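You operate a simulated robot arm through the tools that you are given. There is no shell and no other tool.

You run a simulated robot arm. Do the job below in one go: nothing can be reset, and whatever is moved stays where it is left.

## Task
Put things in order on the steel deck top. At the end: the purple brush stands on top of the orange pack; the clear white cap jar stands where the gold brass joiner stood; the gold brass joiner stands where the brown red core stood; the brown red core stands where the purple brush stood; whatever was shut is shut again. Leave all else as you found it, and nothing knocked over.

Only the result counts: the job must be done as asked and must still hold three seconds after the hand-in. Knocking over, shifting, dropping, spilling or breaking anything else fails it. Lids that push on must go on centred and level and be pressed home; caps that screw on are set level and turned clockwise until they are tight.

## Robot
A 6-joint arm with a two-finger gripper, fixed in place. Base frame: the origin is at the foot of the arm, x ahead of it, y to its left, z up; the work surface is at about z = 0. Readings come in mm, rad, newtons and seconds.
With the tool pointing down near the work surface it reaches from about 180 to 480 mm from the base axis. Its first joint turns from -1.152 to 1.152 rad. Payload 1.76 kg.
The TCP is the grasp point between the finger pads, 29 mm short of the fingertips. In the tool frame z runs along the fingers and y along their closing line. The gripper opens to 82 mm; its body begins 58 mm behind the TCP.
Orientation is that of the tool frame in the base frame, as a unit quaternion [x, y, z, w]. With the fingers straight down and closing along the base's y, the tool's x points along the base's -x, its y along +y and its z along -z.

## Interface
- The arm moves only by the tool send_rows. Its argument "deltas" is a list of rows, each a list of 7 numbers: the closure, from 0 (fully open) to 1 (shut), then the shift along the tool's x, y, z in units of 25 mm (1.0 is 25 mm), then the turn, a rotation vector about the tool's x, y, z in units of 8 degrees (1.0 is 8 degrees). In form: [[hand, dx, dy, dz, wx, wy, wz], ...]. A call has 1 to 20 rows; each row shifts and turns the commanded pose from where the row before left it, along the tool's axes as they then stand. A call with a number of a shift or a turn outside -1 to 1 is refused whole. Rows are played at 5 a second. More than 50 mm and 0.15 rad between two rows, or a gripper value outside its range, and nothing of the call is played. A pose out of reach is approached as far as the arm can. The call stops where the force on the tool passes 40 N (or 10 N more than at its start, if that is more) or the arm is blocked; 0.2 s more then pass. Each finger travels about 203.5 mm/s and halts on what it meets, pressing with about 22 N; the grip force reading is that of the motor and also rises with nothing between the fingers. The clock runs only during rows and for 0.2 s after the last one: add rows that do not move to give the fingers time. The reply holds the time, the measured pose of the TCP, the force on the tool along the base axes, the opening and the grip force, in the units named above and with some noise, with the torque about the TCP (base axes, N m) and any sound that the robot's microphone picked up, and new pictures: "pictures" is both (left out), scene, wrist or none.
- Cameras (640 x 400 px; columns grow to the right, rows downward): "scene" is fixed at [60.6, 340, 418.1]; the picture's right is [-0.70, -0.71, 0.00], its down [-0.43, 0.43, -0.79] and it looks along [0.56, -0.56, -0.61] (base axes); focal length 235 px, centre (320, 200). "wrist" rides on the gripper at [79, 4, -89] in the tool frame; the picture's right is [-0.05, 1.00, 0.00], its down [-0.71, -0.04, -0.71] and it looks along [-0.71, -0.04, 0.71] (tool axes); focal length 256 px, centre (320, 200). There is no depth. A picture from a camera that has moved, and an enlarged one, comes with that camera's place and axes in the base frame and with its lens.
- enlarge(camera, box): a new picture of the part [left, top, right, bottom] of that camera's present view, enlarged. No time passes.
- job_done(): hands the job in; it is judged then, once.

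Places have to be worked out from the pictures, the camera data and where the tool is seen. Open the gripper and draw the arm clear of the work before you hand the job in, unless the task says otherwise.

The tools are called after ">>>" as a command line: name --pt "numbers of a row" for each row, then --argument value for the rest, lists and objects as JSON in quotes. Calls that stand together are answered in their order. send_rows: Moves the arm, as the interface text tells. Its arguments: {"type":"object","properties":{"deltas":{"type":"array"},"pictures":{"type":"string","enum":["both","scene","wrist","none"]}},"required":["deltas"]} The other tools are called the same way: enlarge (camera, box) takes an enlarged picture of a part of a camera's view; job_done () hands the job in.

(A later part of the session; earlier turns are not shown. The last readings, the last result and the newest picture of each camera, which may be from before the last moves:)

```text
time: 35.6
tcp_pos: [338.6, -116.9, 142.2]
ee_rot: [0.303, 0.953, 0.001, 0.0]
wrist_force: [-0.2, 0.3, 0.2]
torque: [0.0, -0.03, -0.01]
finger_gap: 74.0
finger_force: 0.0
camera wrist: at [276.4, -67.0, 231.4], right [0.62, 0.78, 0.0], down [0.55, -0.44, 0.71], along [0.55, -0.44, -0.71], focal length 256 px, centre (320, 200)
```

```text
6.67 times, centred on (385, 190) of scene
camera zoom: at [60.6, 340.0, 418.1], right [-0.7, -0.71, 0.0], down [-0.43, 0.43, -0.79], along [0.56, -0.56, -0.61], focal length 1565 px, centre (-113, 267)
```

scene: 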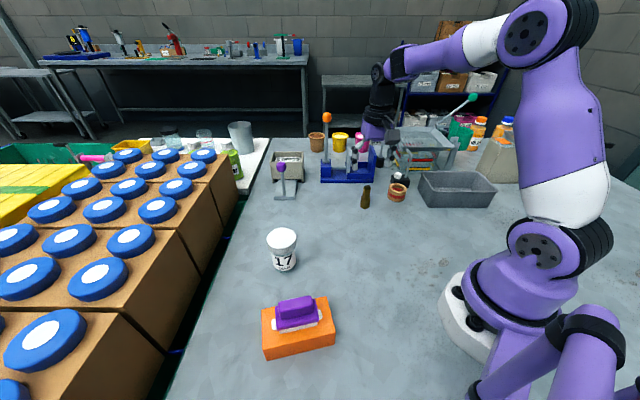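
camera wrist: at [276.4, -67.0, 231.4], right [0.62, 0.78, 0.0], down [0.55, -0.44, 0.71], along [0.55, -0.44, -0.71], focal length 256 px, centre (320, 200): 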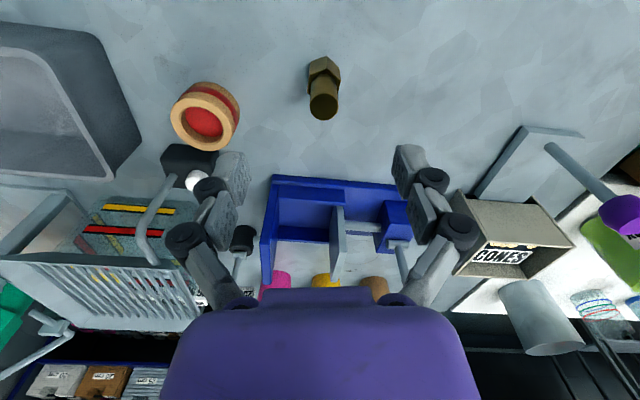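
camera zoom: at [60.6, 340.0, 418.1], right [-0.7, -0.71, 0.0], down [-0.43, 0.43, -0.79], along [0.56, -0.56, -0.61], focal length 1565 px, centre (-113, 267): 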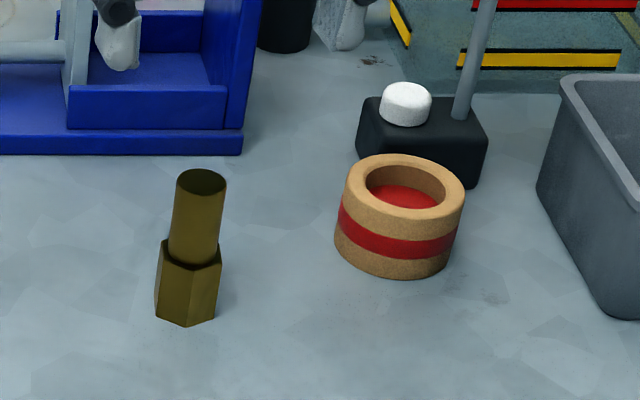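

The joiner is centred near (340,-113.5): hex foot about 30 mm high and 25 mm across flats, total about 64 mm. I'll centre over it, turn about 15° so the pads meet flats, and drop to z≈100 for a check.

>>> send_rows --pt "0.1 0.03 0.136 0 0 0 0" --pt "0.1 0 0 0 0 0 0.95" --pt "0.1 0 0 0 0 0 0.95" --pt "0.1 0 0 0.8 0 0 0" --pt "0.1 0 0 0.8 0 0 0" --pt "0.1 0 0 0 0 0 0" --pictures "wrist"

>>> enlarge --camera "wrist" --box '[250, 40, 390, 180]'

```text
time: 37.0
tcp_pos: [338.3, -114.1, 103.2]
ee_rot: [0.427, 0.904, 0.0, 0.0]
wrist_force: [0.6, -0.1, 0.7]
torque: [-0.03, 0.0, -0.01]
finger_gap: 73.7
finger_force: 0.1
camera wrist: at [291.3, -50.2, 193.0], right [0.8, 0.59, 0.0], down [0.42, -0.57, 0.71], along [0.42, -0.57, -0.71], focal length 256 px, centre (320, 200)
```

wrist: 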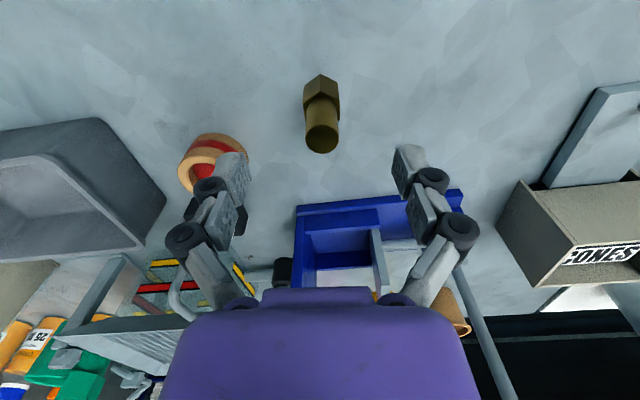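

```text
2.86 times, centred on (320, 110) of wrist
camera zoom: at [291.3, -50.2, 193.0], right [0.8, 0.59, 0.0], down [0.42, -0.57, 0.71], along [0.42, -0.57, -0.71], focal length 731 px, centre (320, 457)
```

zoom: 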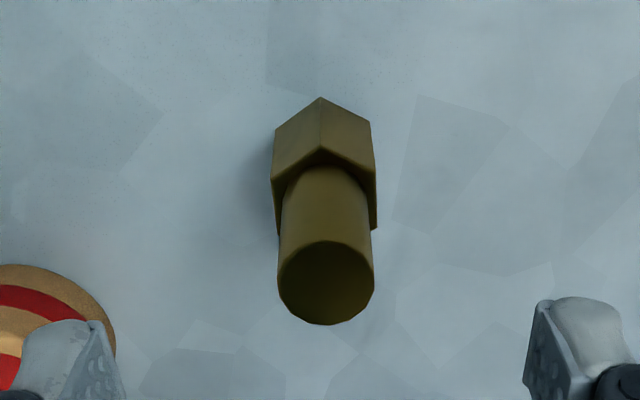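

The hex flats now face the fingers squarely and the joiner sits at (340,-113.6). Applying a 1 mm trim, descending to z≈47 and closing gently.

>>> send_rows --pt "0.1 -0.036 0.044 0 0 0 0" --pt "0.1 0 0 0.75 0 0 0" --pt "0.1 0 0 0.75 0 0 0" --pt "0.1 0 0 0.72 0 0 0" --pt "0.1 0 0 0 0 0 0" --pt "0.35 0 0 0 0 0 0" --pt "0.55 0 0 0 0 0 0" --pt "0.65 0 0 0 0 0 0" --pt "0.8 0 0 0 0 0 0" --pt "1 0 0 0 0 0 0" --pt "1 0 0 0 0 0 0" --pictures "both"

```text
time: 39.4
tcp_pos: [341.3, -113.1, 45.6]
ee_rot: [0.427, 0.904, -0.001, 0.0]
wrist_force: [-0.7, 0.7, 2.3]
torque: [0.01, 0.03, 0.01]
finger_gap: 27.4
finger_force: 22.1
camera wrist: at [295.5, -49.0, 134.8], right [0.8, 0.59, 0.0], down [0.42, -0.57, 0.71], along [0.42, -0.57, -0.71], focal length 256 px, centre (320, 200)
```

scene: 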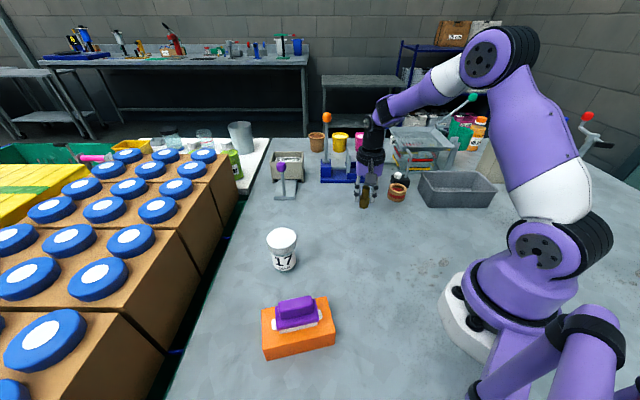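
wrist: 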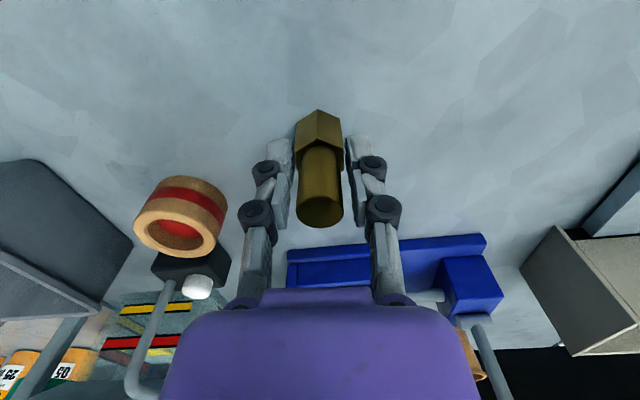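

Gripped on the flats at 27.4 mm with 22 N. Lifting straight up to check it hangs vertically.

>>> send_rows --pt "1 0 0 -0.2 0 0 0" --pt "1 0 0 -0.5 0 0 0" --pt "1 0 0 -0.8 0 0 0" --pt "1 0 0 -0.9 0 0 0" --pt "1 0 0 -0.6 0 0 0" --pt "1 0 0 0 0 0 0" --pictures "both"

>>> enlarge --camera "scene" --box '[320, 110, 420, 210]'

```text
time: 40.8
tcp_pos: [341.8, -112.9, 123.0]
ee_rot: [0.426, 0.904, -0.001, 0.0]
wrist_force: [0.7, 0.4, 0.0]
torque: [-0.02, 0.02, -0.01]
finger_gap: 27.0
finger_force: 22.6
camera wrist: at [295.3, -48.3, 212.6], right [0.8, 0.59, 0.0], down [0.42, -0.57, 0.71], along [0.42, -0.57, -0.71], focal length 256 px, centre (320, 200)
```

scene: 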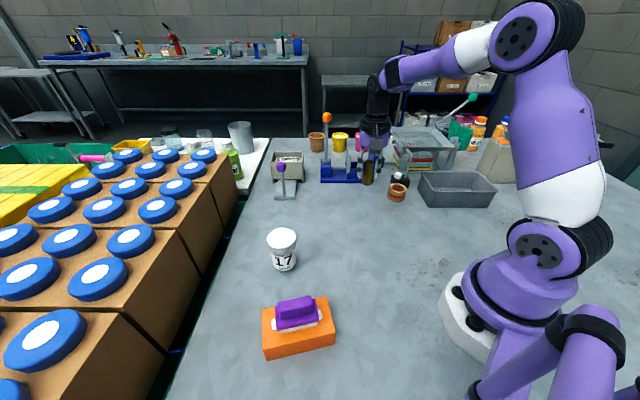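
wrist: 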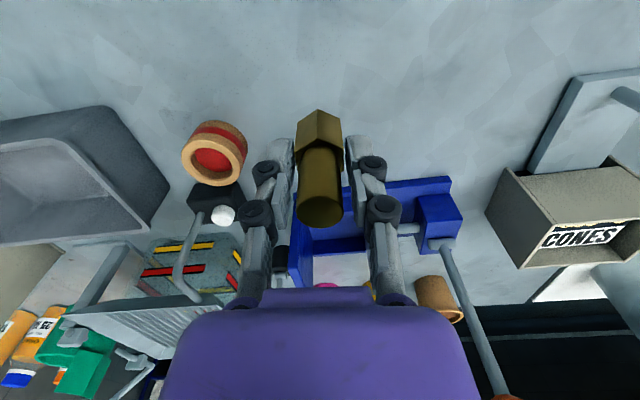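

```text
4.00 times, centred on (370, 160) of scene
camera zoom: at [60.6, 340.0, 418.1], right [-0.7, -0.71, 0.0], down [-0.43, 0.43, -0.79], along [0.56, -0.56, -0.61], focal length 939 px, centre (120, 360)
```

zoom: 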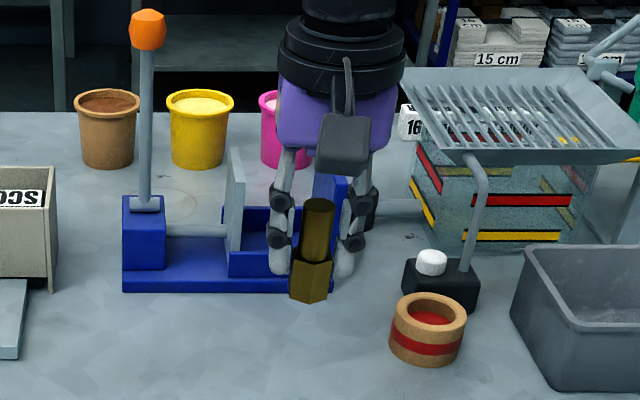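

The joiner hangs vertical. I'll carry it to above the core's old spot (340, 28.7) at this height.

>>> send_rows --pt "1 0.3 0.24 0 0 0 0" --pt "1 0.6 0.48 0 0 0 0" --pt "1 0.6 0.48 0 0 0 0" --pt "1 0.6 0.49 0 0 0 0" --pt "1 0.6 0.49 0 0 0 0" --pt "1 0.6 0.49 0 0 0 0" --pt "1 0.6 0.49 0 0 0 0" --pt "1 0.5 0.4 0 0 0 0" --pt "1 0 0 0 0 0 0" --pt "1 0 0 0 0 0 0" --pictures "both"

```text
time: 43.0
tcp_pos: [340.3, 29.9, 120.4]
ee_rot: [0.427, 0.904, 0.0, 0.001]
wrist_force: [0.1, 0.4, -0.7]
torque: [0.02, -0.02, 0.05]
finger_gap: 26.7
finger_force: 21.8
camera wrist: at [293.4, 93.6, 210.5], right [0.8, 0.59, 0.0], down [0.42, -0.57, 0.71], along [0.42, -0.57, -0.71], focal length 256 px, centre (320, 200)
```

scene: 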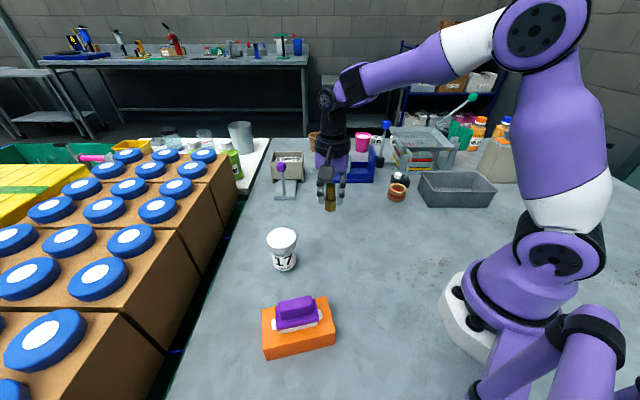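
wrist: 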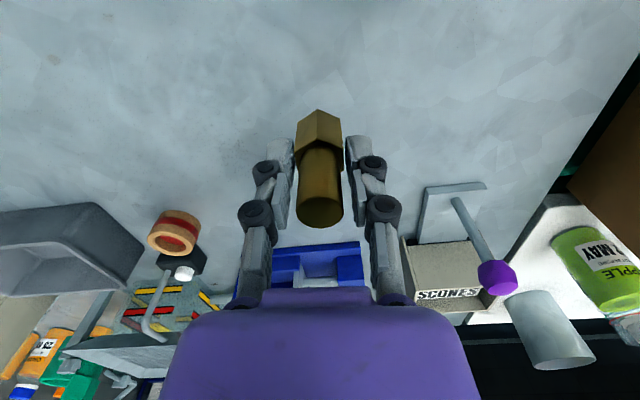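

Positioned within about 1 mm. Descending to just above the table.

>>> send_rows --pt "1 -0.025 -0.02 0.4 0 0 0" --pt "1 0 0 0.8 0 0 0" --pt "1 0 0 0.8 0 0 0" --pt "1 0 0 0.7 0 0 0" --pt "1 0 0 0 0 0 0" --pt "1 0 0 0 0 0 0" --pictures "wrist"

```text
time: 44.4
tcp_pos: [340.7, 28.5, 52.7]
ee_rot: [0.427, 0.904, 0.0, -0.001]
wrist_force: [0.3, 0.3, -1.6]
torque: [0.0, -0.01, 0.0]
finger_gap: 26.9
finger_force: 22.3
camera wrist: at [293.3, 92.8, 143.0], right [0.8, 0.59, 0.0], down [0.42, -0.57, 0.71], along [0.42, -0.57, -0.71], focal length 256 px, centre (320, 200)
```

wrist: 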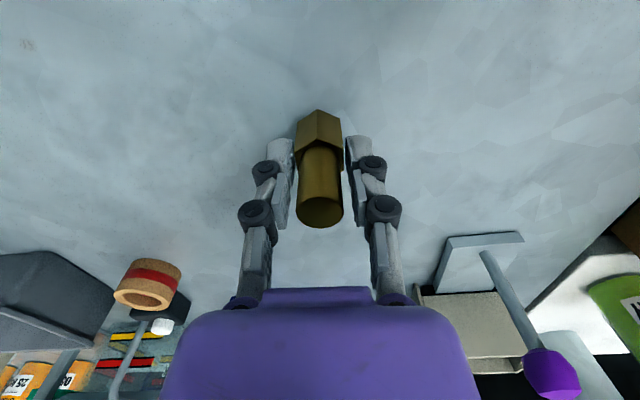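

At 7 mm above the expected contact; lowering in small steps.

>>> send_rows --pt "1 0 0 0.14 0 0 0" --pt "1 0 0 0.08 0 0 0" --pt "1 0 0 0.05 0 0 0" --pt "1 0 0 0 0 0 0" --pictures "wrist"

```text
time: 45.4
tcp_pos: [339.3, 28.7, 47.1]
ee_rot: [0.426, 0.905, 0.0, -0.001]
wrist_force: [-0.2, 0.6, -1.3]
torque: [0.0, -0.03, -0.01]
finger_gap: 26.9
finger_force: 21.4
camera wrist: at [292.9, 93.0, 136.9], right [0.8, 0.59, 0.0], down [0.42, -0.57, 0.71], along [0.42, -0.57, -0.71], focal length 256 px, centre (320, 200)
```

wrist: 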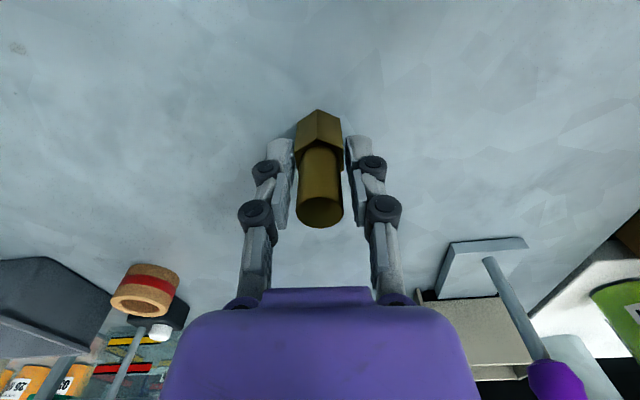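

No contact yet at z≈47 (force about -1.3 N). Lowering another 2.5 mm in 1 mm steps.

>>> send_rows --pt "1 0 0 0.04 0 0 0" --pt "1 0 0 0.03 0 0 0" --pt "1 0 0 0.03 0 0 0" --pt "1 0 0 0 0 0 0" --pictures "none"

```text
time: 46.4
tcp_pos: [339.9, 27.1, 44.0]
ee_rot: [0.427, 0.904, 0.0, 0.0]
wrist_force: [-4.3, -2.3, 15.8]
torque: [-0.04, 0.2, -0.01]
finger_gap: 26.8
finger_force: 21.4
```

Contact at 15.8 N. I'll ease up a little, check the force, and then open gently.

>>> send_rows --pt "1 0 0 -0.03 0 0 0" --pt "1 0 0 0 0 0 0" --pictures "none"

```text
time: 47.0
tcp_pos: [339.9, 28.7, 44.2]
ee_rot: [0.426, 0.905, 0.0, 0.001]
wrist_force: [-0.8, 0.4, -1.0]
torque: [-0.02, -0.03, -0.04]
finger_gap: 27.1
finger_force: 22.0
```

Force is near zero, so the joiner is at the surface within half a millimetre. Opening the fingers and rising.

>>> send_rows --pt "1 0 0 0.015 0 0 0" --pt "0.6 0 0 0 0 0 0" --pt "0.45 0 0 0 0 0 0" --pt "0.3 0 0 0 0 0 0" --pt "0.3 0 0 0 0 0 0" --pt "0.3 0 0 -0.3 0 0 0" --pt "0.3 0 0 -0.8 0 0 0" --pt "0.3 0 0 -0.9 0 0 0" --pt "0.3 0 0 -0.9 0 0 0" --pt "0.3 0 0 -0.9 0 0 0" --pt "0.3 0 0 0 0 0 0" --pictures "both"

>>> enlarge --camera "wrist" --box '[260, 30, 380, 150]'

>>> enlarge --camera "scene" --box '[250, 160, 430, 280]'

```text
time: 49.4
tcp_pos: [340.4, 29.3, 140.5]
ee_rot: [0.427, 0.904, 0.0, 0.0]
wrist_force: [-0.1, -0.5, 0.2]
torque: [0.01, -0.02, 0.05]
finger_gap: 57.9
finger_force: 0.0
camera wrist: at [293.3, 92.9, 230.2], right [0.8, 0.59, 0.0], down [0.42, -0.57, 0.71], along [0.42, -0.57, -0.71], focal length 256 px, centre (320, 200)
```

scene: 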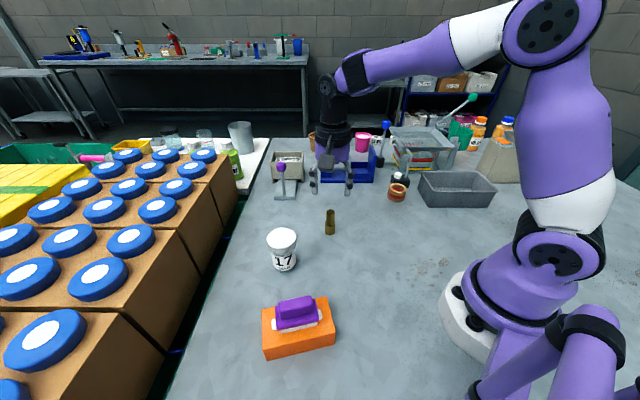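
wrist: 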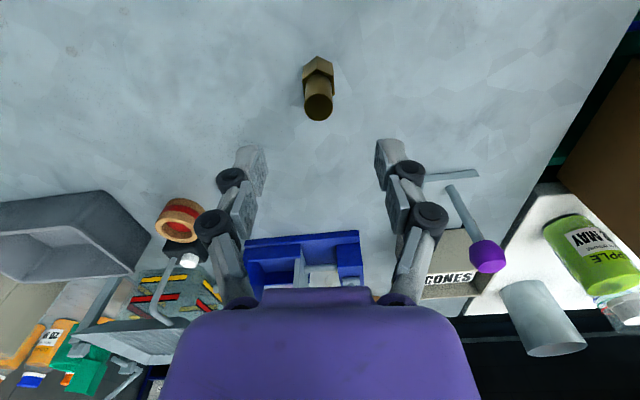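

```text
3.33 times, centred on (320, 90) of wrist
camera zoom: at [293.3, 92.9, 230.2], right [0.8, 0.59, 0.0], down [0.42, -0.57, 0.71], along [0.42, -0.57, -0.71], focal length 853 px, centre (320, 567)
```

zoom: 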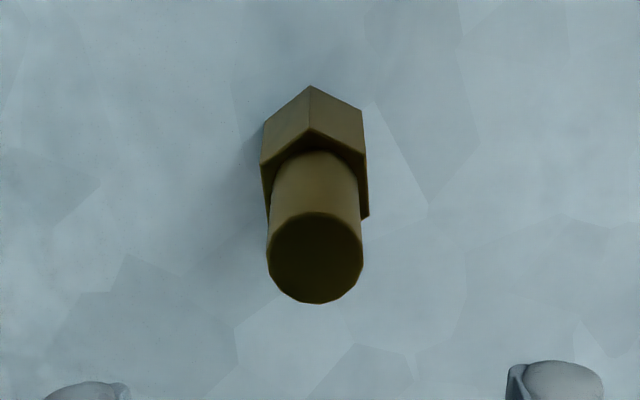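

```text
3.33 times, centred on (340, 220) of scene
camera zoom: at [60.6, 340.0, 418.1], right [-0.7, -0.71, 0.0], down [-0.43, 0.43, -0.79], along [0.56, -0.56, -0.61], focal length 783 px, centre (253, 133)
```

zoom: 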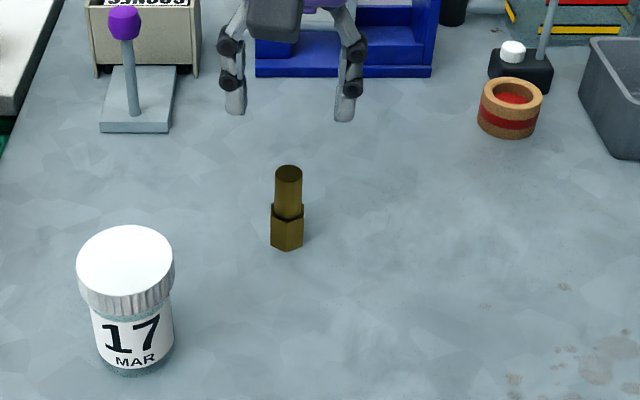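

The joiner stands at the core's old spot within about 1 mm. Next I turn the tool back to neutral and go above the jar (about (331,178)) to measure it.

>>> send_rows --pt "0.1 0 0 -0.2 0 0 -0.9" --pt "0.0 0 0 -0.2 0 0 -0.9" --pt "0.0 0 0 -0.2 0 0 -0.9" --pt "0.0 0 0 -0.2 0 0 -0.9" --pt "0.0 0 0 0 0 0 -0.9" --pt "0.0 0 0 0 0 0 -0.9" --pt "0.0 0 0 0 0 0 -0.9" --pt "0.0 0.05 0.75 0 0 0 0" --pt "0.0 0.05 0.87 0 0 0 0" --pt "0.0 0.05 0.87 0 0 0 0" --pt "0.0 0.05 0.87 0 0 0 0" --pt "0.0 0.05 0.87 0 0 0 0" --pt "0.0 0.05 0.87 0 0 0 0" --pt "0.0 0.05 0.85 0 0 0 0" --pt "0.0 0 0 0 0 0 0" --pictures "both"

```text
time: 52.6
tcp_pos: [330.4, 177.0, 158.4]
ee_rot: [0.001, 1.0, 0.0, 0.0]
wrist_force: [0.7, -0.5, 0.1]
torque: [0.01, 0.01, -0.02]
finger_gap: 82.1
finger_force: 0.0
camera wrist: at [251.3, 181.4, 249.0], right [0.06, 1.0, 0.0], down [0.71, -0.04, 0.71], along [0.71, -0.04, -0.71], focal length 256 px, centre (320, 200)
```

scene: 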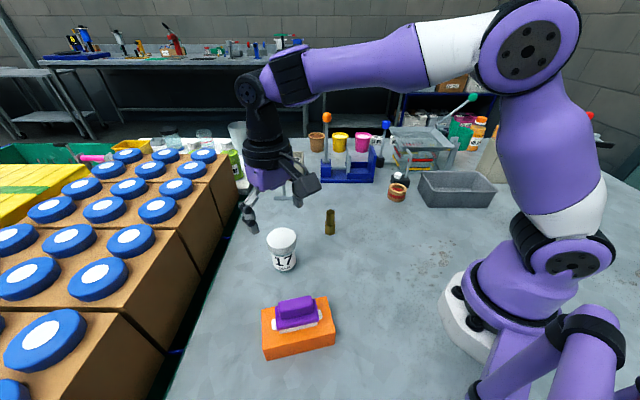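
wrist: 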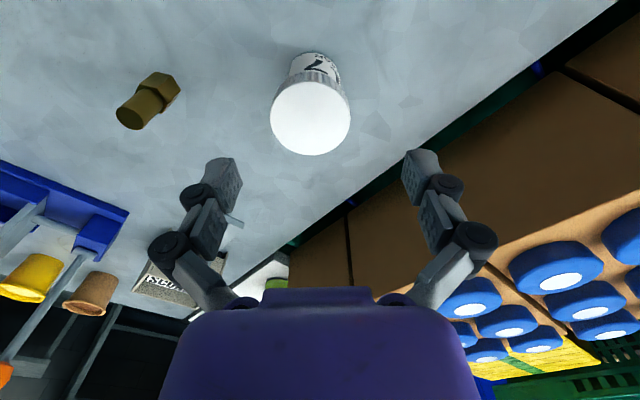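

>>> enlarge --camera "wrist" --box '[250, 40, 370, 165]'

>>> enlarge --camera "scene" --box '[250, 215, 315, 280]'

```text
3.20 times, centred on (310, 102) of wrist
camera zoom: at [251.3, 181.4, 249.0], right [0.06, 1.0, 0.0], down [0.71, -0.04, 0.71], along [0.71, -0.04, -0.71], focal length 819 px, centre (352, 512)
```

zoom: 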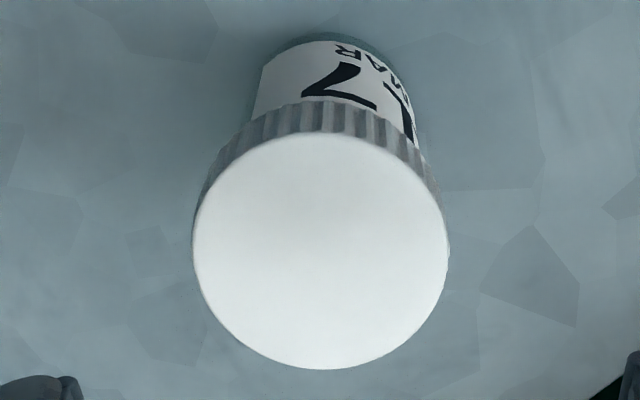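

```text
6.15 times, centred on (282, 248) of scene
camera zoom: at [60.6, 340.0, 418.1], right [-0.7, -0.71, 0.0], down [-0.43, 0.43, -0.79], along [0.56, -0.56, -0.61], focal length 1445 px, centre (551, -92)
```

zoom: 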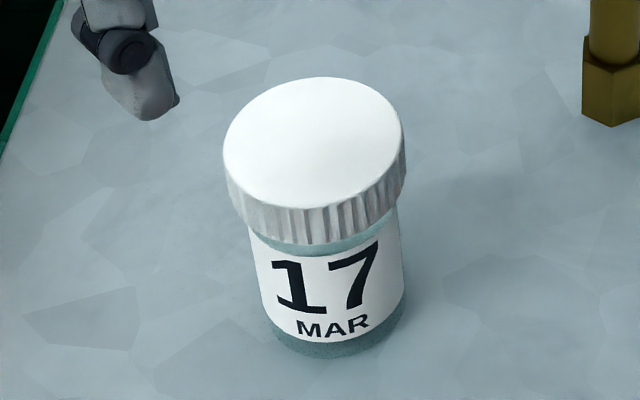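

The refined jar estimate is centre near (340.5,170.7), height about 80, cap about 57 mm wide spanning z 62–80, body about 49 mm. I'll look at the finger geometry to be sure the pads stay below the cap.

>>> enlarge --camera "wrist" --box '[380, 130, 510, 310]'

>>> enlarge --camera "scene" --box '[220, 140, 330, 250]'

```text
2.22 times, centred on (445, 220) of wrist
camera zoom: at [251.3, 181.4, 249.0], right [0.06, 1.0, 0.0], down [0.71, -0.04, 0.71], along [0.71, -0.04, -0.71], focal length 569 px, centre (42, 156)
```

zoom: 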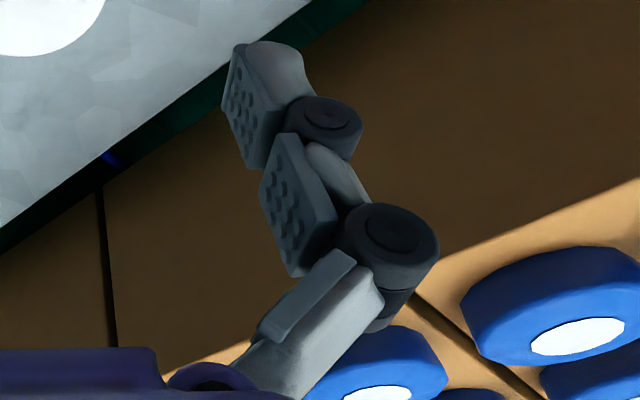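

```text
3.64 times, centred on (275, 195) of scene
camera zoom: at [60.6, 340.0, 418.1], right [-0.7, -0.71, 0.0], down [-0.43, 0.43, -0.79], along [0.56, -0.56, -0.61], focal length 854 px, centre (484, 218)
```

zoom: 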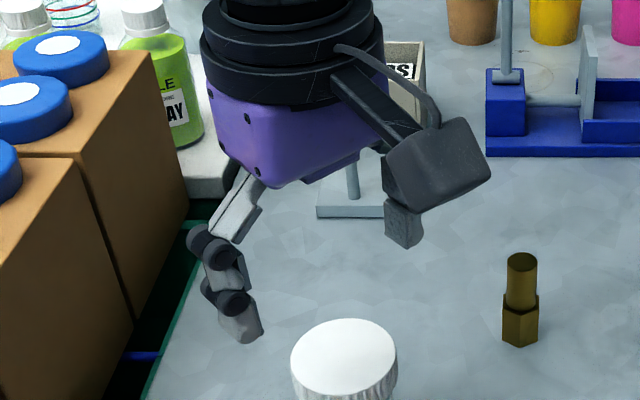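

The finger has a distal pad and a middle pad, so I want to know where the middle pad sits at a ~49 mm gap. I'll close to that gap in the air here (jar top is well below) and look.

>>> send_rows --pt "0.4 0 0 0 0 0 0" --pt "0.4 0 0 0 0 0 0" --pt "0.4 0 0 0 0 0 0" --pictures "wrist"

>>> enlarge --camera "wrist" --box '[360, 130, 460, 310]'

>>> enlarge --camera "wrist" --box '[190, 130, 290, 310]'

>>> enlarge --camera "scene" --box '[220, 140, 330, 250]'

```text
time: 53.4
tcp_pos: [330.6, 176.4, 158.7]
ee_rot: [0.001, 1.0, 0.0, 0.0]
wrist_force: [-0.7, -0.2, 0.7]
torque: [0.0, -0.03, 0.0]
finger_gap: 49.1
finger_force: 0.1
camera wrist: at [251.3, 181.1, 249.0], right [0.06, 1.0, 0.0], down [0.71, -0.04, 0.71], along [0.71, -0.04, -0.71], focal length 256 px, centre (320, 200)
```

wrist: 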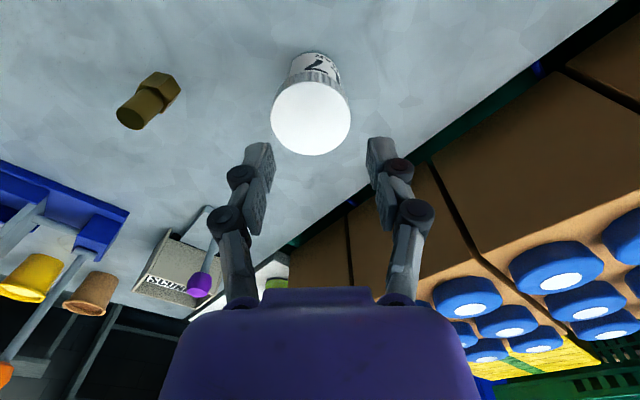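

```text
2.22 times, centred on (410, 220) of wrist
camera zoom: at [251.3, 181.1, 249.0], right [0.06, 1.0, 0.0], down [0.71, -0.04, 0.71], along [0.71, -0.04, -0.71], focal length 569 px, centre (120, 156)
```

zoom: 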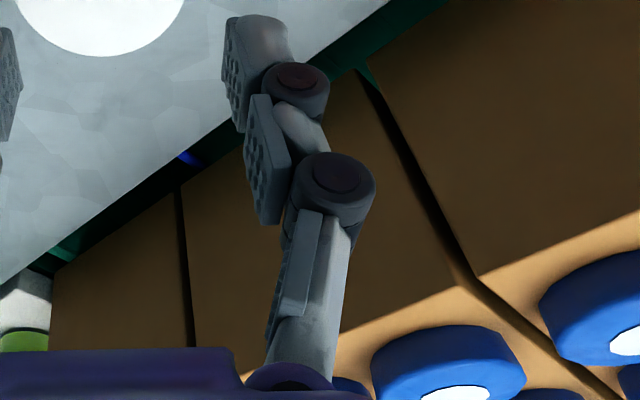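

```text
2.22 times, centred on (240, 220) of wrist
camera zoom: at [251.3, 181.1, 249.0], right [0.06, 1.0, 0.0], down [0.71, -0.04, 0.71], along [0.71, -0.04, -0.71], focal length 569 px, centre (498, 156)
```

zoom: 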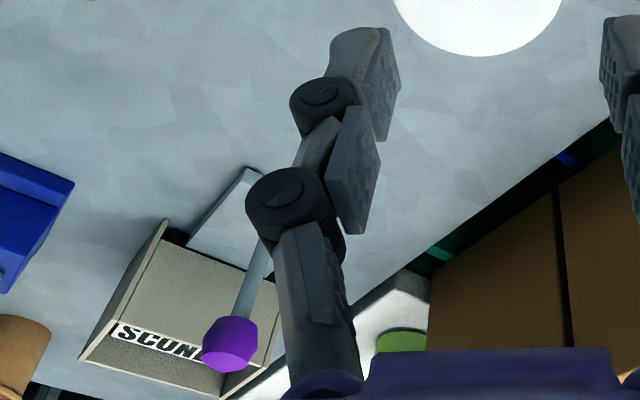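

```text
3.64 times, centred on (275, 195) of scene
camera zoom: at [60.6, 340.0, 418.1], right [-0.7, -0.71, 0.0], down [-0.43, 0.43, -0.79], along [0.56, -0.56, -0.61], focal length 854 px, centre (484, 218)
```

zoom: 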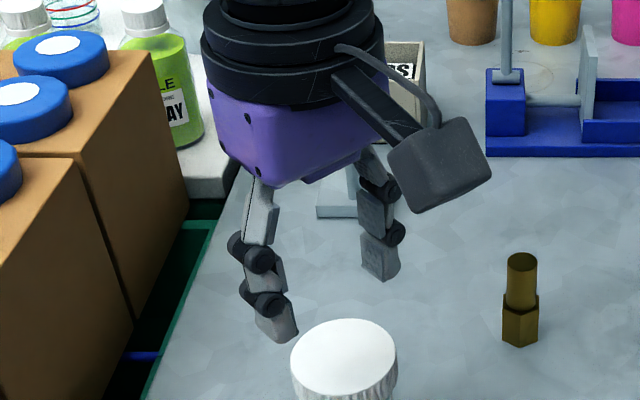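

At a 49 mm gap the finger links would foul the 57 mm cap if I gripped the body vertically, so gripping the tight knurled cap skirt with the distal pads is cleaner. I'll open, recentre over the jar at about (341,170) and look again from lower.

>>> send_rows --pt "0.0 0 0 0 0 0 0" --pt "0.0 -0.21 -0.145 0 0 0 0" --pt "0.0 -0.21 -0.145 0 0 0 0" --pt "0.0 0 0 0.6 0 0 0" --pt "0.0 0 0 0.6 0 0 0" --pt "0.0 0 0 0 0 0 0" --pictures "both"

>>> enlarge --camera "wrist" --box '[240, 40, 400, 200]'

```text
time: 54.8
tcp_pos: [342.9, 169.8, 129.1]
ee_rot: [0.001, 1.0, 0.0, 0.0]
wrist_force: [-0.7, 0.4, -0.8]
torque: [0.01, 0.0, -0.02]
finger_gap: 82.1
finger_force: 0.1
camera wrist: at [263.2, 174.2, 218.2], right [0.06, 1.0, 0.0], down [0.71, -0.04, 0.71], along [0.71, -0.04, -0.71], focal length 256 px, centre (320, 200)
```

scene: 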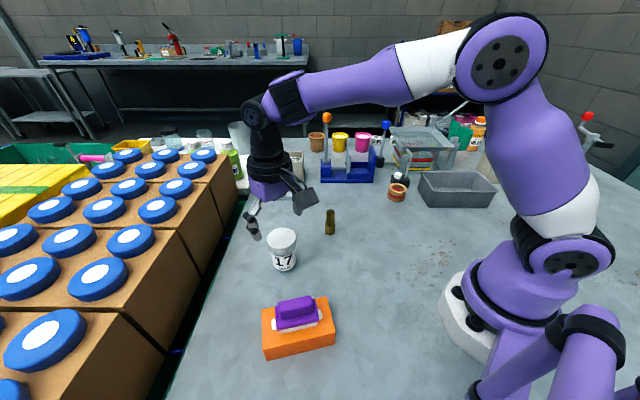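
wrist: 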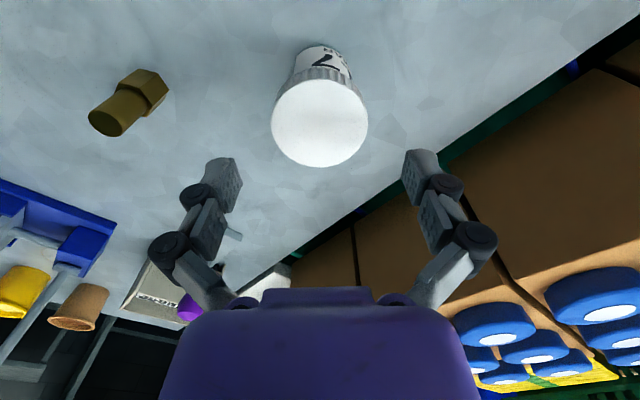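

```text
2.50 times, centred on (320, 120) of wrist
camera zoom: at [263.2, 174.2, 218.2], right [0.06, 1.0, 0.0], down [0.71, -0.04, 0.71], along [0.71, -0.04, -0.71], focal length 640 px, centre (320, 400)
```

zoom: 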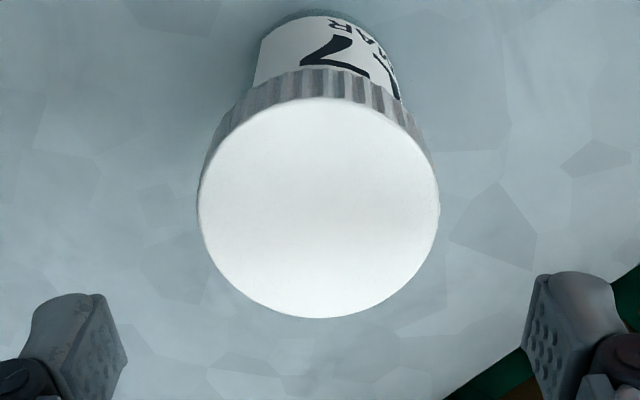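

The jar is aligned to within 1.5 mm (centre (340.8,170), top about z=81). I'll trim, descend to z≈83 so the distal pads face the cap skirt, and close.

>>> send_rows --pt "0.0 0.056 0 0 0 0 0" --pt "0.0 0 0 0.65 0 0 0" --pt "0.0 0 0 0.65 0 0 0" --pt "0.0 0 0 0.54 0 0 0" --pt "0.0 0 0 0 0 0 0" --pt "0.0 0 0 0 0 0 0" --pictures "both"

>>> enlarge --camera "scene" --box '[220, 180, 340, 290]'

```text
time: 56.2
tcp_pos: [341.3, 168.5, 83.2]
ee_rot: [0.001, 1.0, 0.0, -0.001]
wrist_force: [-0.7, -0.7, 0.1]
torque: [0.01, 0.0, -0.02]
finger_gap: 82.1
finger_force: 0.0
camera wrist: at [261.6, 173.6, 173.7], right [0.06, 1.0, 0.0], down [0.71, -0.04, 0.71], along [0.71, -0.04, -0.71], focal length 256 px, centre (320, 200)
```

scene: 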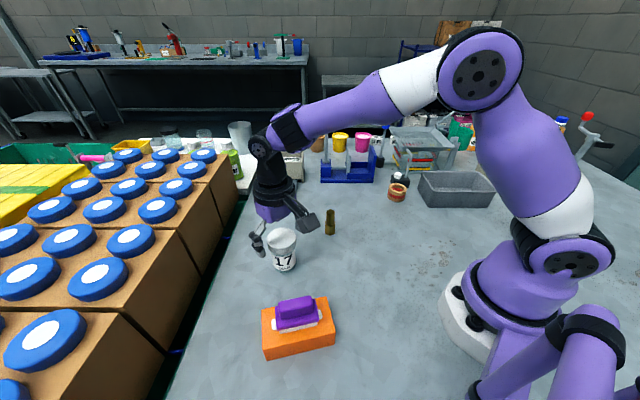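
wrist: 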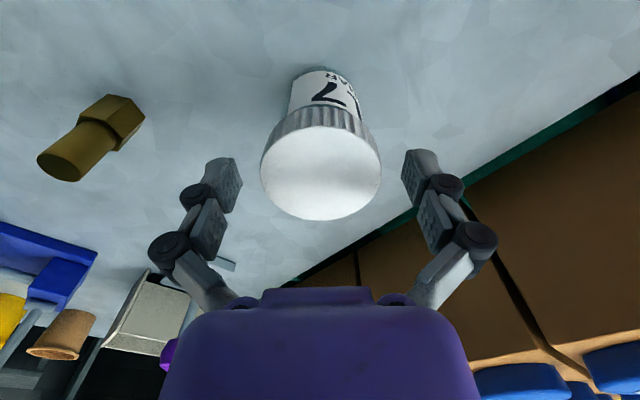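

```text
3.64 times, centred on (280, 235) of scene
camera zoom: at [60.6, 340.0, 418.1], right [-0.7, -0.71, 0.0], down [-0.43, 0.43, -0.79], along [0.56, -0.56, -0.61], focal length 854 px, centre (466, 73)
```

zoom: 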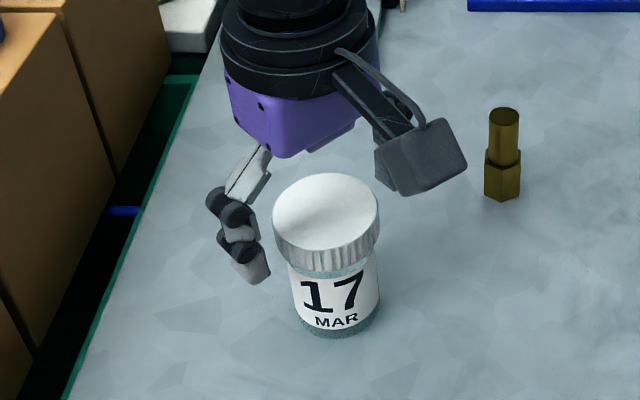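

The cap is centred between the fingers with about 13 mm either side. Closing gently on the cap skirt.

>>> send_rows --pt "0.1 0 0 0 0 0 0" --pt "0.2 0 0 0 0 0 0" --pt "0.27 0 0 0 0 0 0" --pt "0.4 0 0 0 0 0 0" --pt "0.7 0 0 0 0 0 0" --pt "1 0 0 0 0 0 0" --pt "1 0 0 0 0 0 0" --pictures "both"

>>> enlarge --camera "scene" --box '[220, 180, 340, 290]'

```text
time: 57.8
tcp_pos: [340.5, 170.9, 84.1]
ee_rot: [0.001, 1.0, 0.0, 0.0]
wrist_force: [0.0, 1.3, 3.8]
torque: [0.03, -0.01, -0.06]
finger_gap: 58.5
finger_force: 21.9
camera wrist: at [261.6, 173.6, 173.8], right [0.05, 1.0, 0.0], down [0.71, -0.04, 0.71], along [0.71, -0.04, -0.71], focal length 256 px, centre (320, 200)
```

scene: 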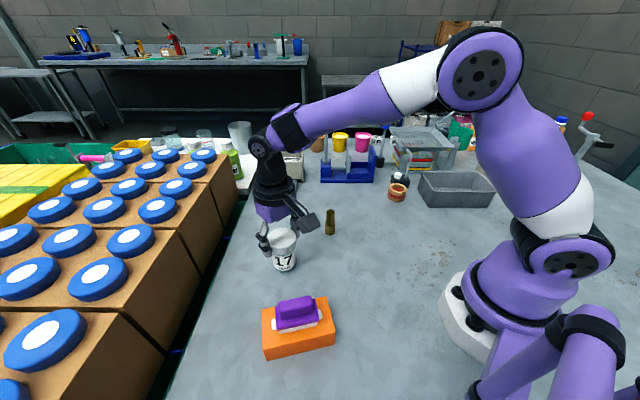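
wrist: 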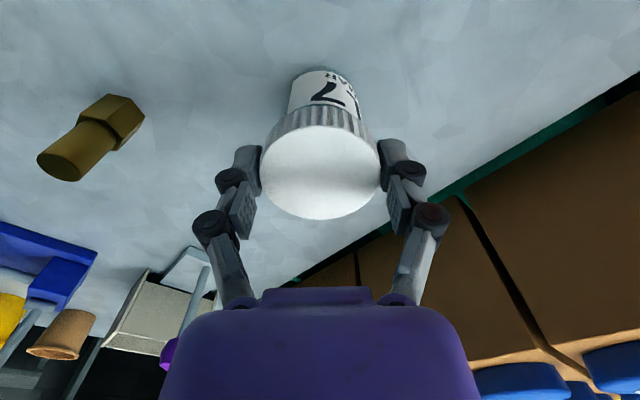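

```text
3.64 times, centred on (280, 235) of scene
camera zoom: at [60.6, 340.0, 418.1], right [-0.7, -0.71, 0.0], down [-0.43, 0.43, -0.79], along [0.56, -0.56, -0.61], focal length 854 px, centre (466, 73)
```

zoom: 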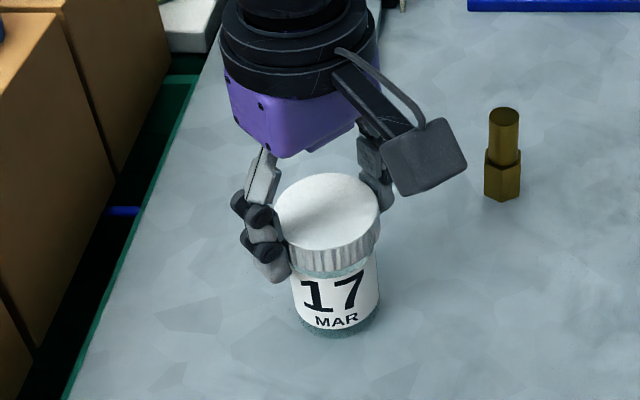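

Gripped on the cap at 58.5 mm. I'll lift only a few millimetres first and check that the jar body comes up with the cap.

>>> send_rows --pt "1 0 0 -0.1 0 0 0" --pt "1 0 0 -0.2 0 0 0" --pt "1 0 0 -0.3 0 0 0" --pt "1 0 0 0 0 0 0" --pictures "both"

>>> enlarge --camera "scene" --box '[220, 180, 340, 290]'

>>> enlarge --camera "wrist" --box '[240, 40, 400, 200]'

```text
time: 58.8
tcp_pos: [340.9, 170.9, 98.7]
ee_rot: [0.001, 1.0, 0.0, 0.0]
wrist_force: [0.2, -0.4, -0.4]
torque: [0.0, -0.03, -0.03]
finger_gap: 58.0
finger_force: 22.4
camera wrist: at [261.2, 174.4, 188.4], right [0.06, 1.0, 0.0], down [0.71, -0.04, 0.71], along [0.71, -0.04, -0.71], focal length 256 px, centre (320, 200)
```

scene: 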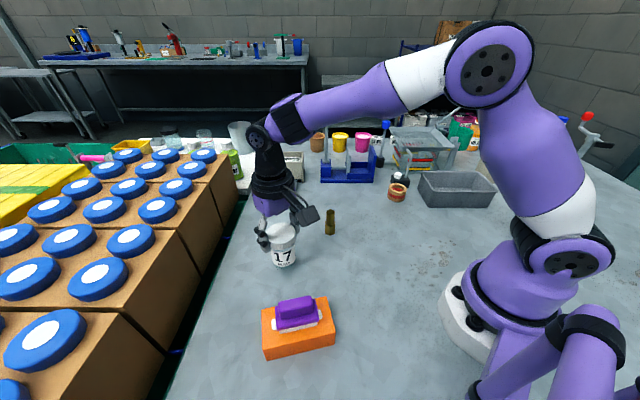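
wrist: 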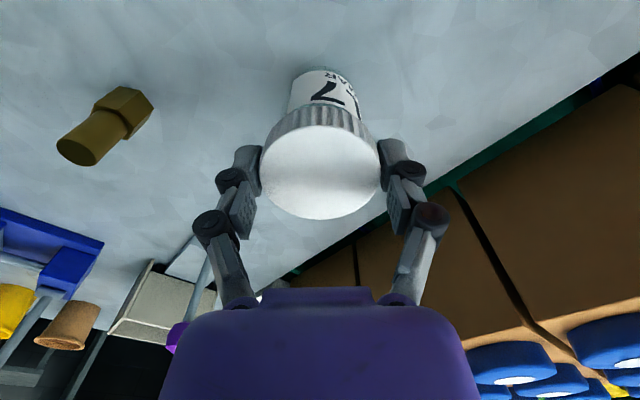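

```text
3.64 times, centred on (280, 235) of scene
camera zoom: at [60.6, 340.0, 418.1], right [-0.7, -0.71, 0.0], down [-0.43, 0.43, -0.79], along [0.56, -0.56, -0.61], focal length 854 px, centre (466, 73)
```

zoom: 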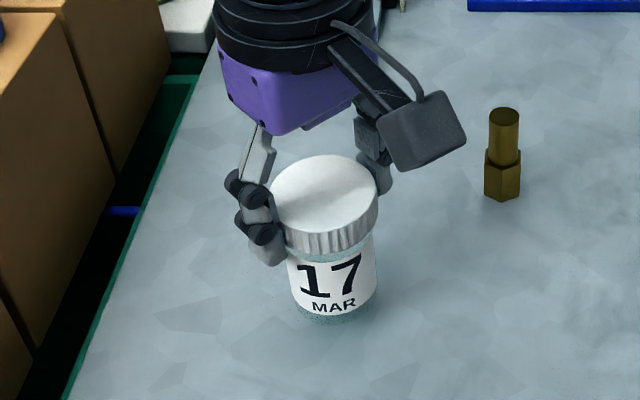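

```text
2.50 times, centred on (320, 120) of wrist
camera zoom: at [261.2, 174.4, 188.4], right [0.06, 1.0, 0.0], down [0.71, -0.04, 0.71], along [0.71, -0.04, -0.71], focal length 640 px, centre (320, 400)
```

zoom: 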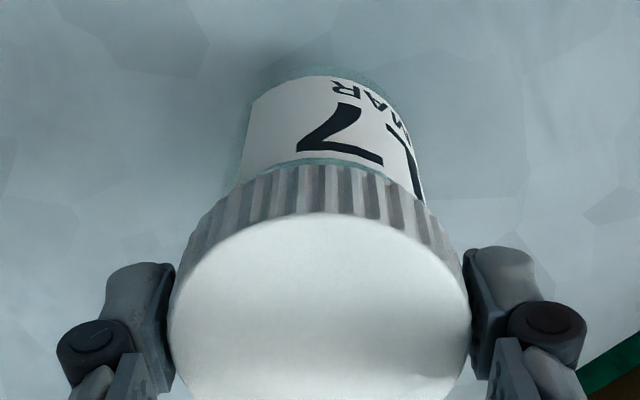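

The jar body rose with its cap, upright. The joiner (64 mm tall) is on the straight path, so I'll lift to z≈190 before carrying across.

>>> send_rows --pt "1 0 0 -0.5 0 0 0" --pt "1 0 0 -0.8 0 0 0" --pt "1 0 0 -0.8 0 0 0" --pt "1 0 0 -0.8 0 0 0" --pt "1 0 0 -0.6 0 0 0" --pt "1 0 0 -0.2 0 0 0" --pt "1 0 0 0 0 0 0" --pictures "scene"

```text
time: 60.4
tcp_pos: [340.3, 171.4, 191.6]
ee_rot: [0.001, 1.0, 0.0, 0.0]
wrist_force: [0.2, -0.3, -1.2]
torque: [0.03, 0.0, -0.01]
finger_gap: 58.5
finger_force: 22.6
```

scene: 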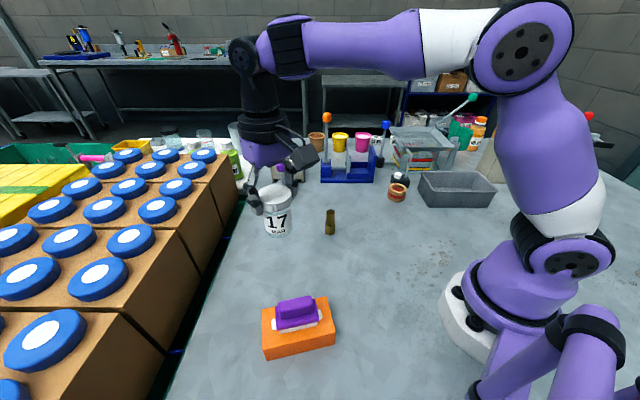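

The jar is at about z=107 for its base, clear of the joiner. Carrying it across to above the joiner's old spot (340,-113.6).

>>> send_rows --pt "1 0 -0.3 0 0 0 0" --pt "1 0 -0.6 0 0 0 0" --pt "1 0 -0.75 0 0 0 0" --pt "1 0 -0.75 0 0 0 0" --pt "1 0 -0.75 0 0 0 0" --pt "1 0 -0.75 0 0 0 0" --pt "1 0 -0.75 0 0 0 0" --pt "1 0 -0.75 0 0 0 0" --pt "1 0 -0.75 0 0 0 0" --pt "1 0 -0.75 0 0 0 0" --pt "1 0 -0.75 0 0 0 0" --pt "1 0 -0.75 0 0 0 0" --pt "1 0 -0.75 0 0 0 0" --pt "1 0 -0.75 0 0 0 0" --pt "1 0 -0.75 0 0 0 0" --pt "1 0.03 -0.5 0 0 0 0" --pt "1 0 -0.23 0 0 0 0" --pt "1 0 0 0 0 0 0" --pt "1 0 0 0 0 0 0" --pictures "both"

```text
time: 64.4
tcp_pos: [339.1, -114.7, 190.6]
ee_rot: [0.001, 1.0, -0.001, 0.0]
wrist_force: [-0.4, -0.5, -0.7]
torque: [-0.02, 0.01, 0.03]
finger_gap: 58.0
finger_force: 22.3
camera wrist: at [260.8, -110.1, 280.4], right [0.05, 1.0, 0.0], down [0.71, -0.04, 0.71], along [0.71, -0.04, -0.71], focal length 256 px, centre (320, 200)
```

scene: 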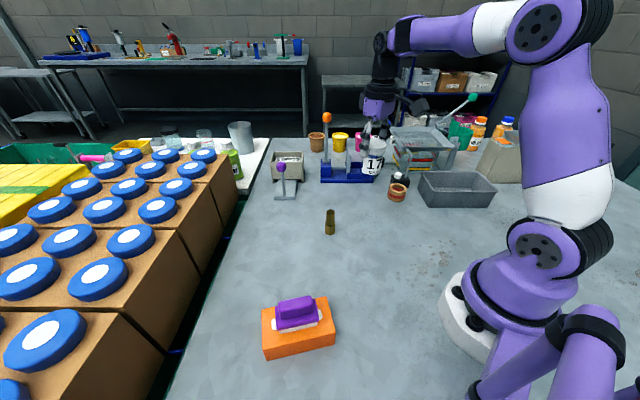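
wrist: 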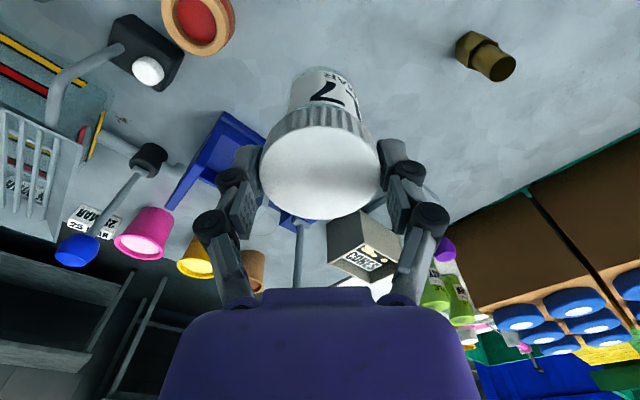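

The jar is over the joiner's old spot within about 1 mm. Descending to just above contact (expected at z≈84).

>>> send_rows --pt "1 -0.01 0.03 0.4 0 0 0" --pt "1 0 0 0.7 0 0 0" --pt "1 0 0 0.8 0 0 0" --pt "1 0 0 0.8 0 0 0" --pt "1 0 0 0.8 0 0 0" --pt "1 0 0 0.4 0 0 0" --pt "1 0 0 0 0 0 0" --pt "1 0 0 0 0 0 0" --pictures "both"

>>> enlarge --camera "scene" --box '[320, 120, 430, 220]'

```text
time: 66.2
tcp_pos: [339.5, -113.5, 92.9]
ee_rot: [0.001, 1.0, 0.0, 0.0]
wrist_force: [-0.4, 0.5, -0.9]
torque: [0.04, -0.01, 0.01]
finger_gap: 58.3
finger_force: 21.9
camera wrist: at [260.4, -109.5, 182.9], right [0.06, 1.0, 0.0], down [0.71, -0.04, 0.71], along [0.71, -0.04, -0.71], focal length 256 px, centre (320, 200)
```

scene: 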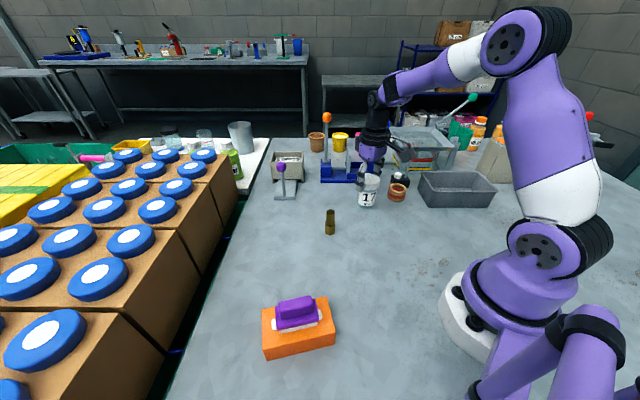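
wrist: 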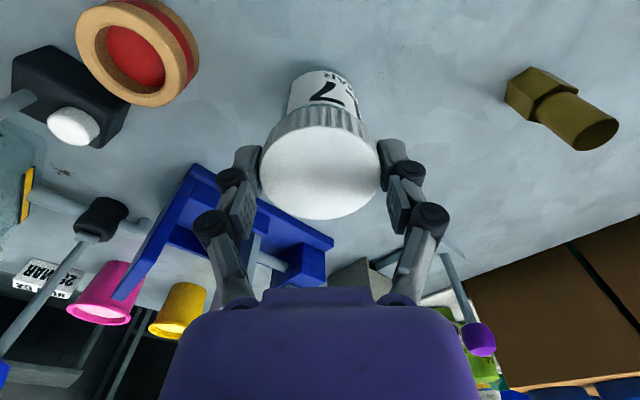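

```text
4.00 times, centred on (375, 170) of scene
camera zoom: at [60.6, 340.0, 418.1], right [-0.7, -0.71, 0.0], down [-0.43, 0.43, -0.79], along [0.56, -0.56, -0.61], focal length 939 px, centre (100, 320)
```

zoom: 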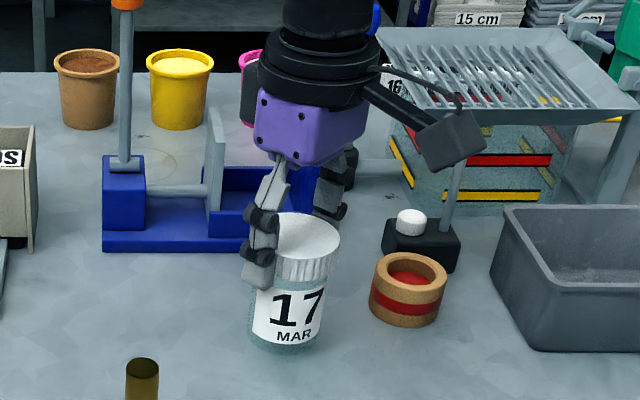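

About 9 mm above contact; lowering in small steps.

>>> send_rows --pt "1 0 0 0.16 0 0 0" --pt "1 0 0 0.1 0 0 0" --pt "1 0 0 0.04 0 0 0" --pt "1 0 0 0 0 0 0" --pictures "none"

```text
time: 67.2
tcp_pos: [339.1, -113.9, 85.8]
ee_rot: [0.0, 1.0, 0.0, 0.0]
wrist_force: [0.0, -0.4, -0.5]
torque: [-0.01, 0.0, -0.01]
finger_gap: 58.0
finger_force: 22.4
```

No contact yet at z≈85.8. Another 2.5 mm in 0.8 mm steps.

>>> send_rows --pt "1 0 0 0.035 0 0 0" --pt "1 0 0 0.035 0 0 0" --pt "1 0 0 0.03 0 0 0" --pt "1 0 0 0 0 0 0" --pictures "wrist"

```text
time: 68.2
tcp_pos: [339.8, -114.6, 83.3]
ee_rot: [0.001, 1.0, 0.0, 0.0]
wrist_force: [-3.9, 1.3, 11.3]
torque: [-0.04, 0.18, -0.02]
finger_gap: 58.2
finger_force: 22.4
camera wrist: at [260.6, -110.2, 173.6], right [0.06, 1.0, 0.0], down [0.71, -0.04, 0.71], along [0.71, -0.04, -0.71], focal length 256 px, centre (320, 200)
```

wrist: 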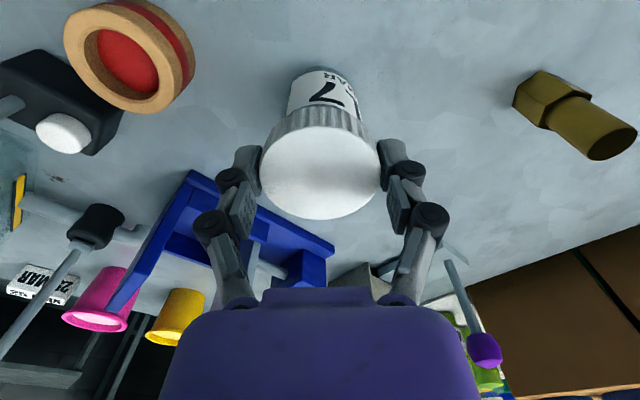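

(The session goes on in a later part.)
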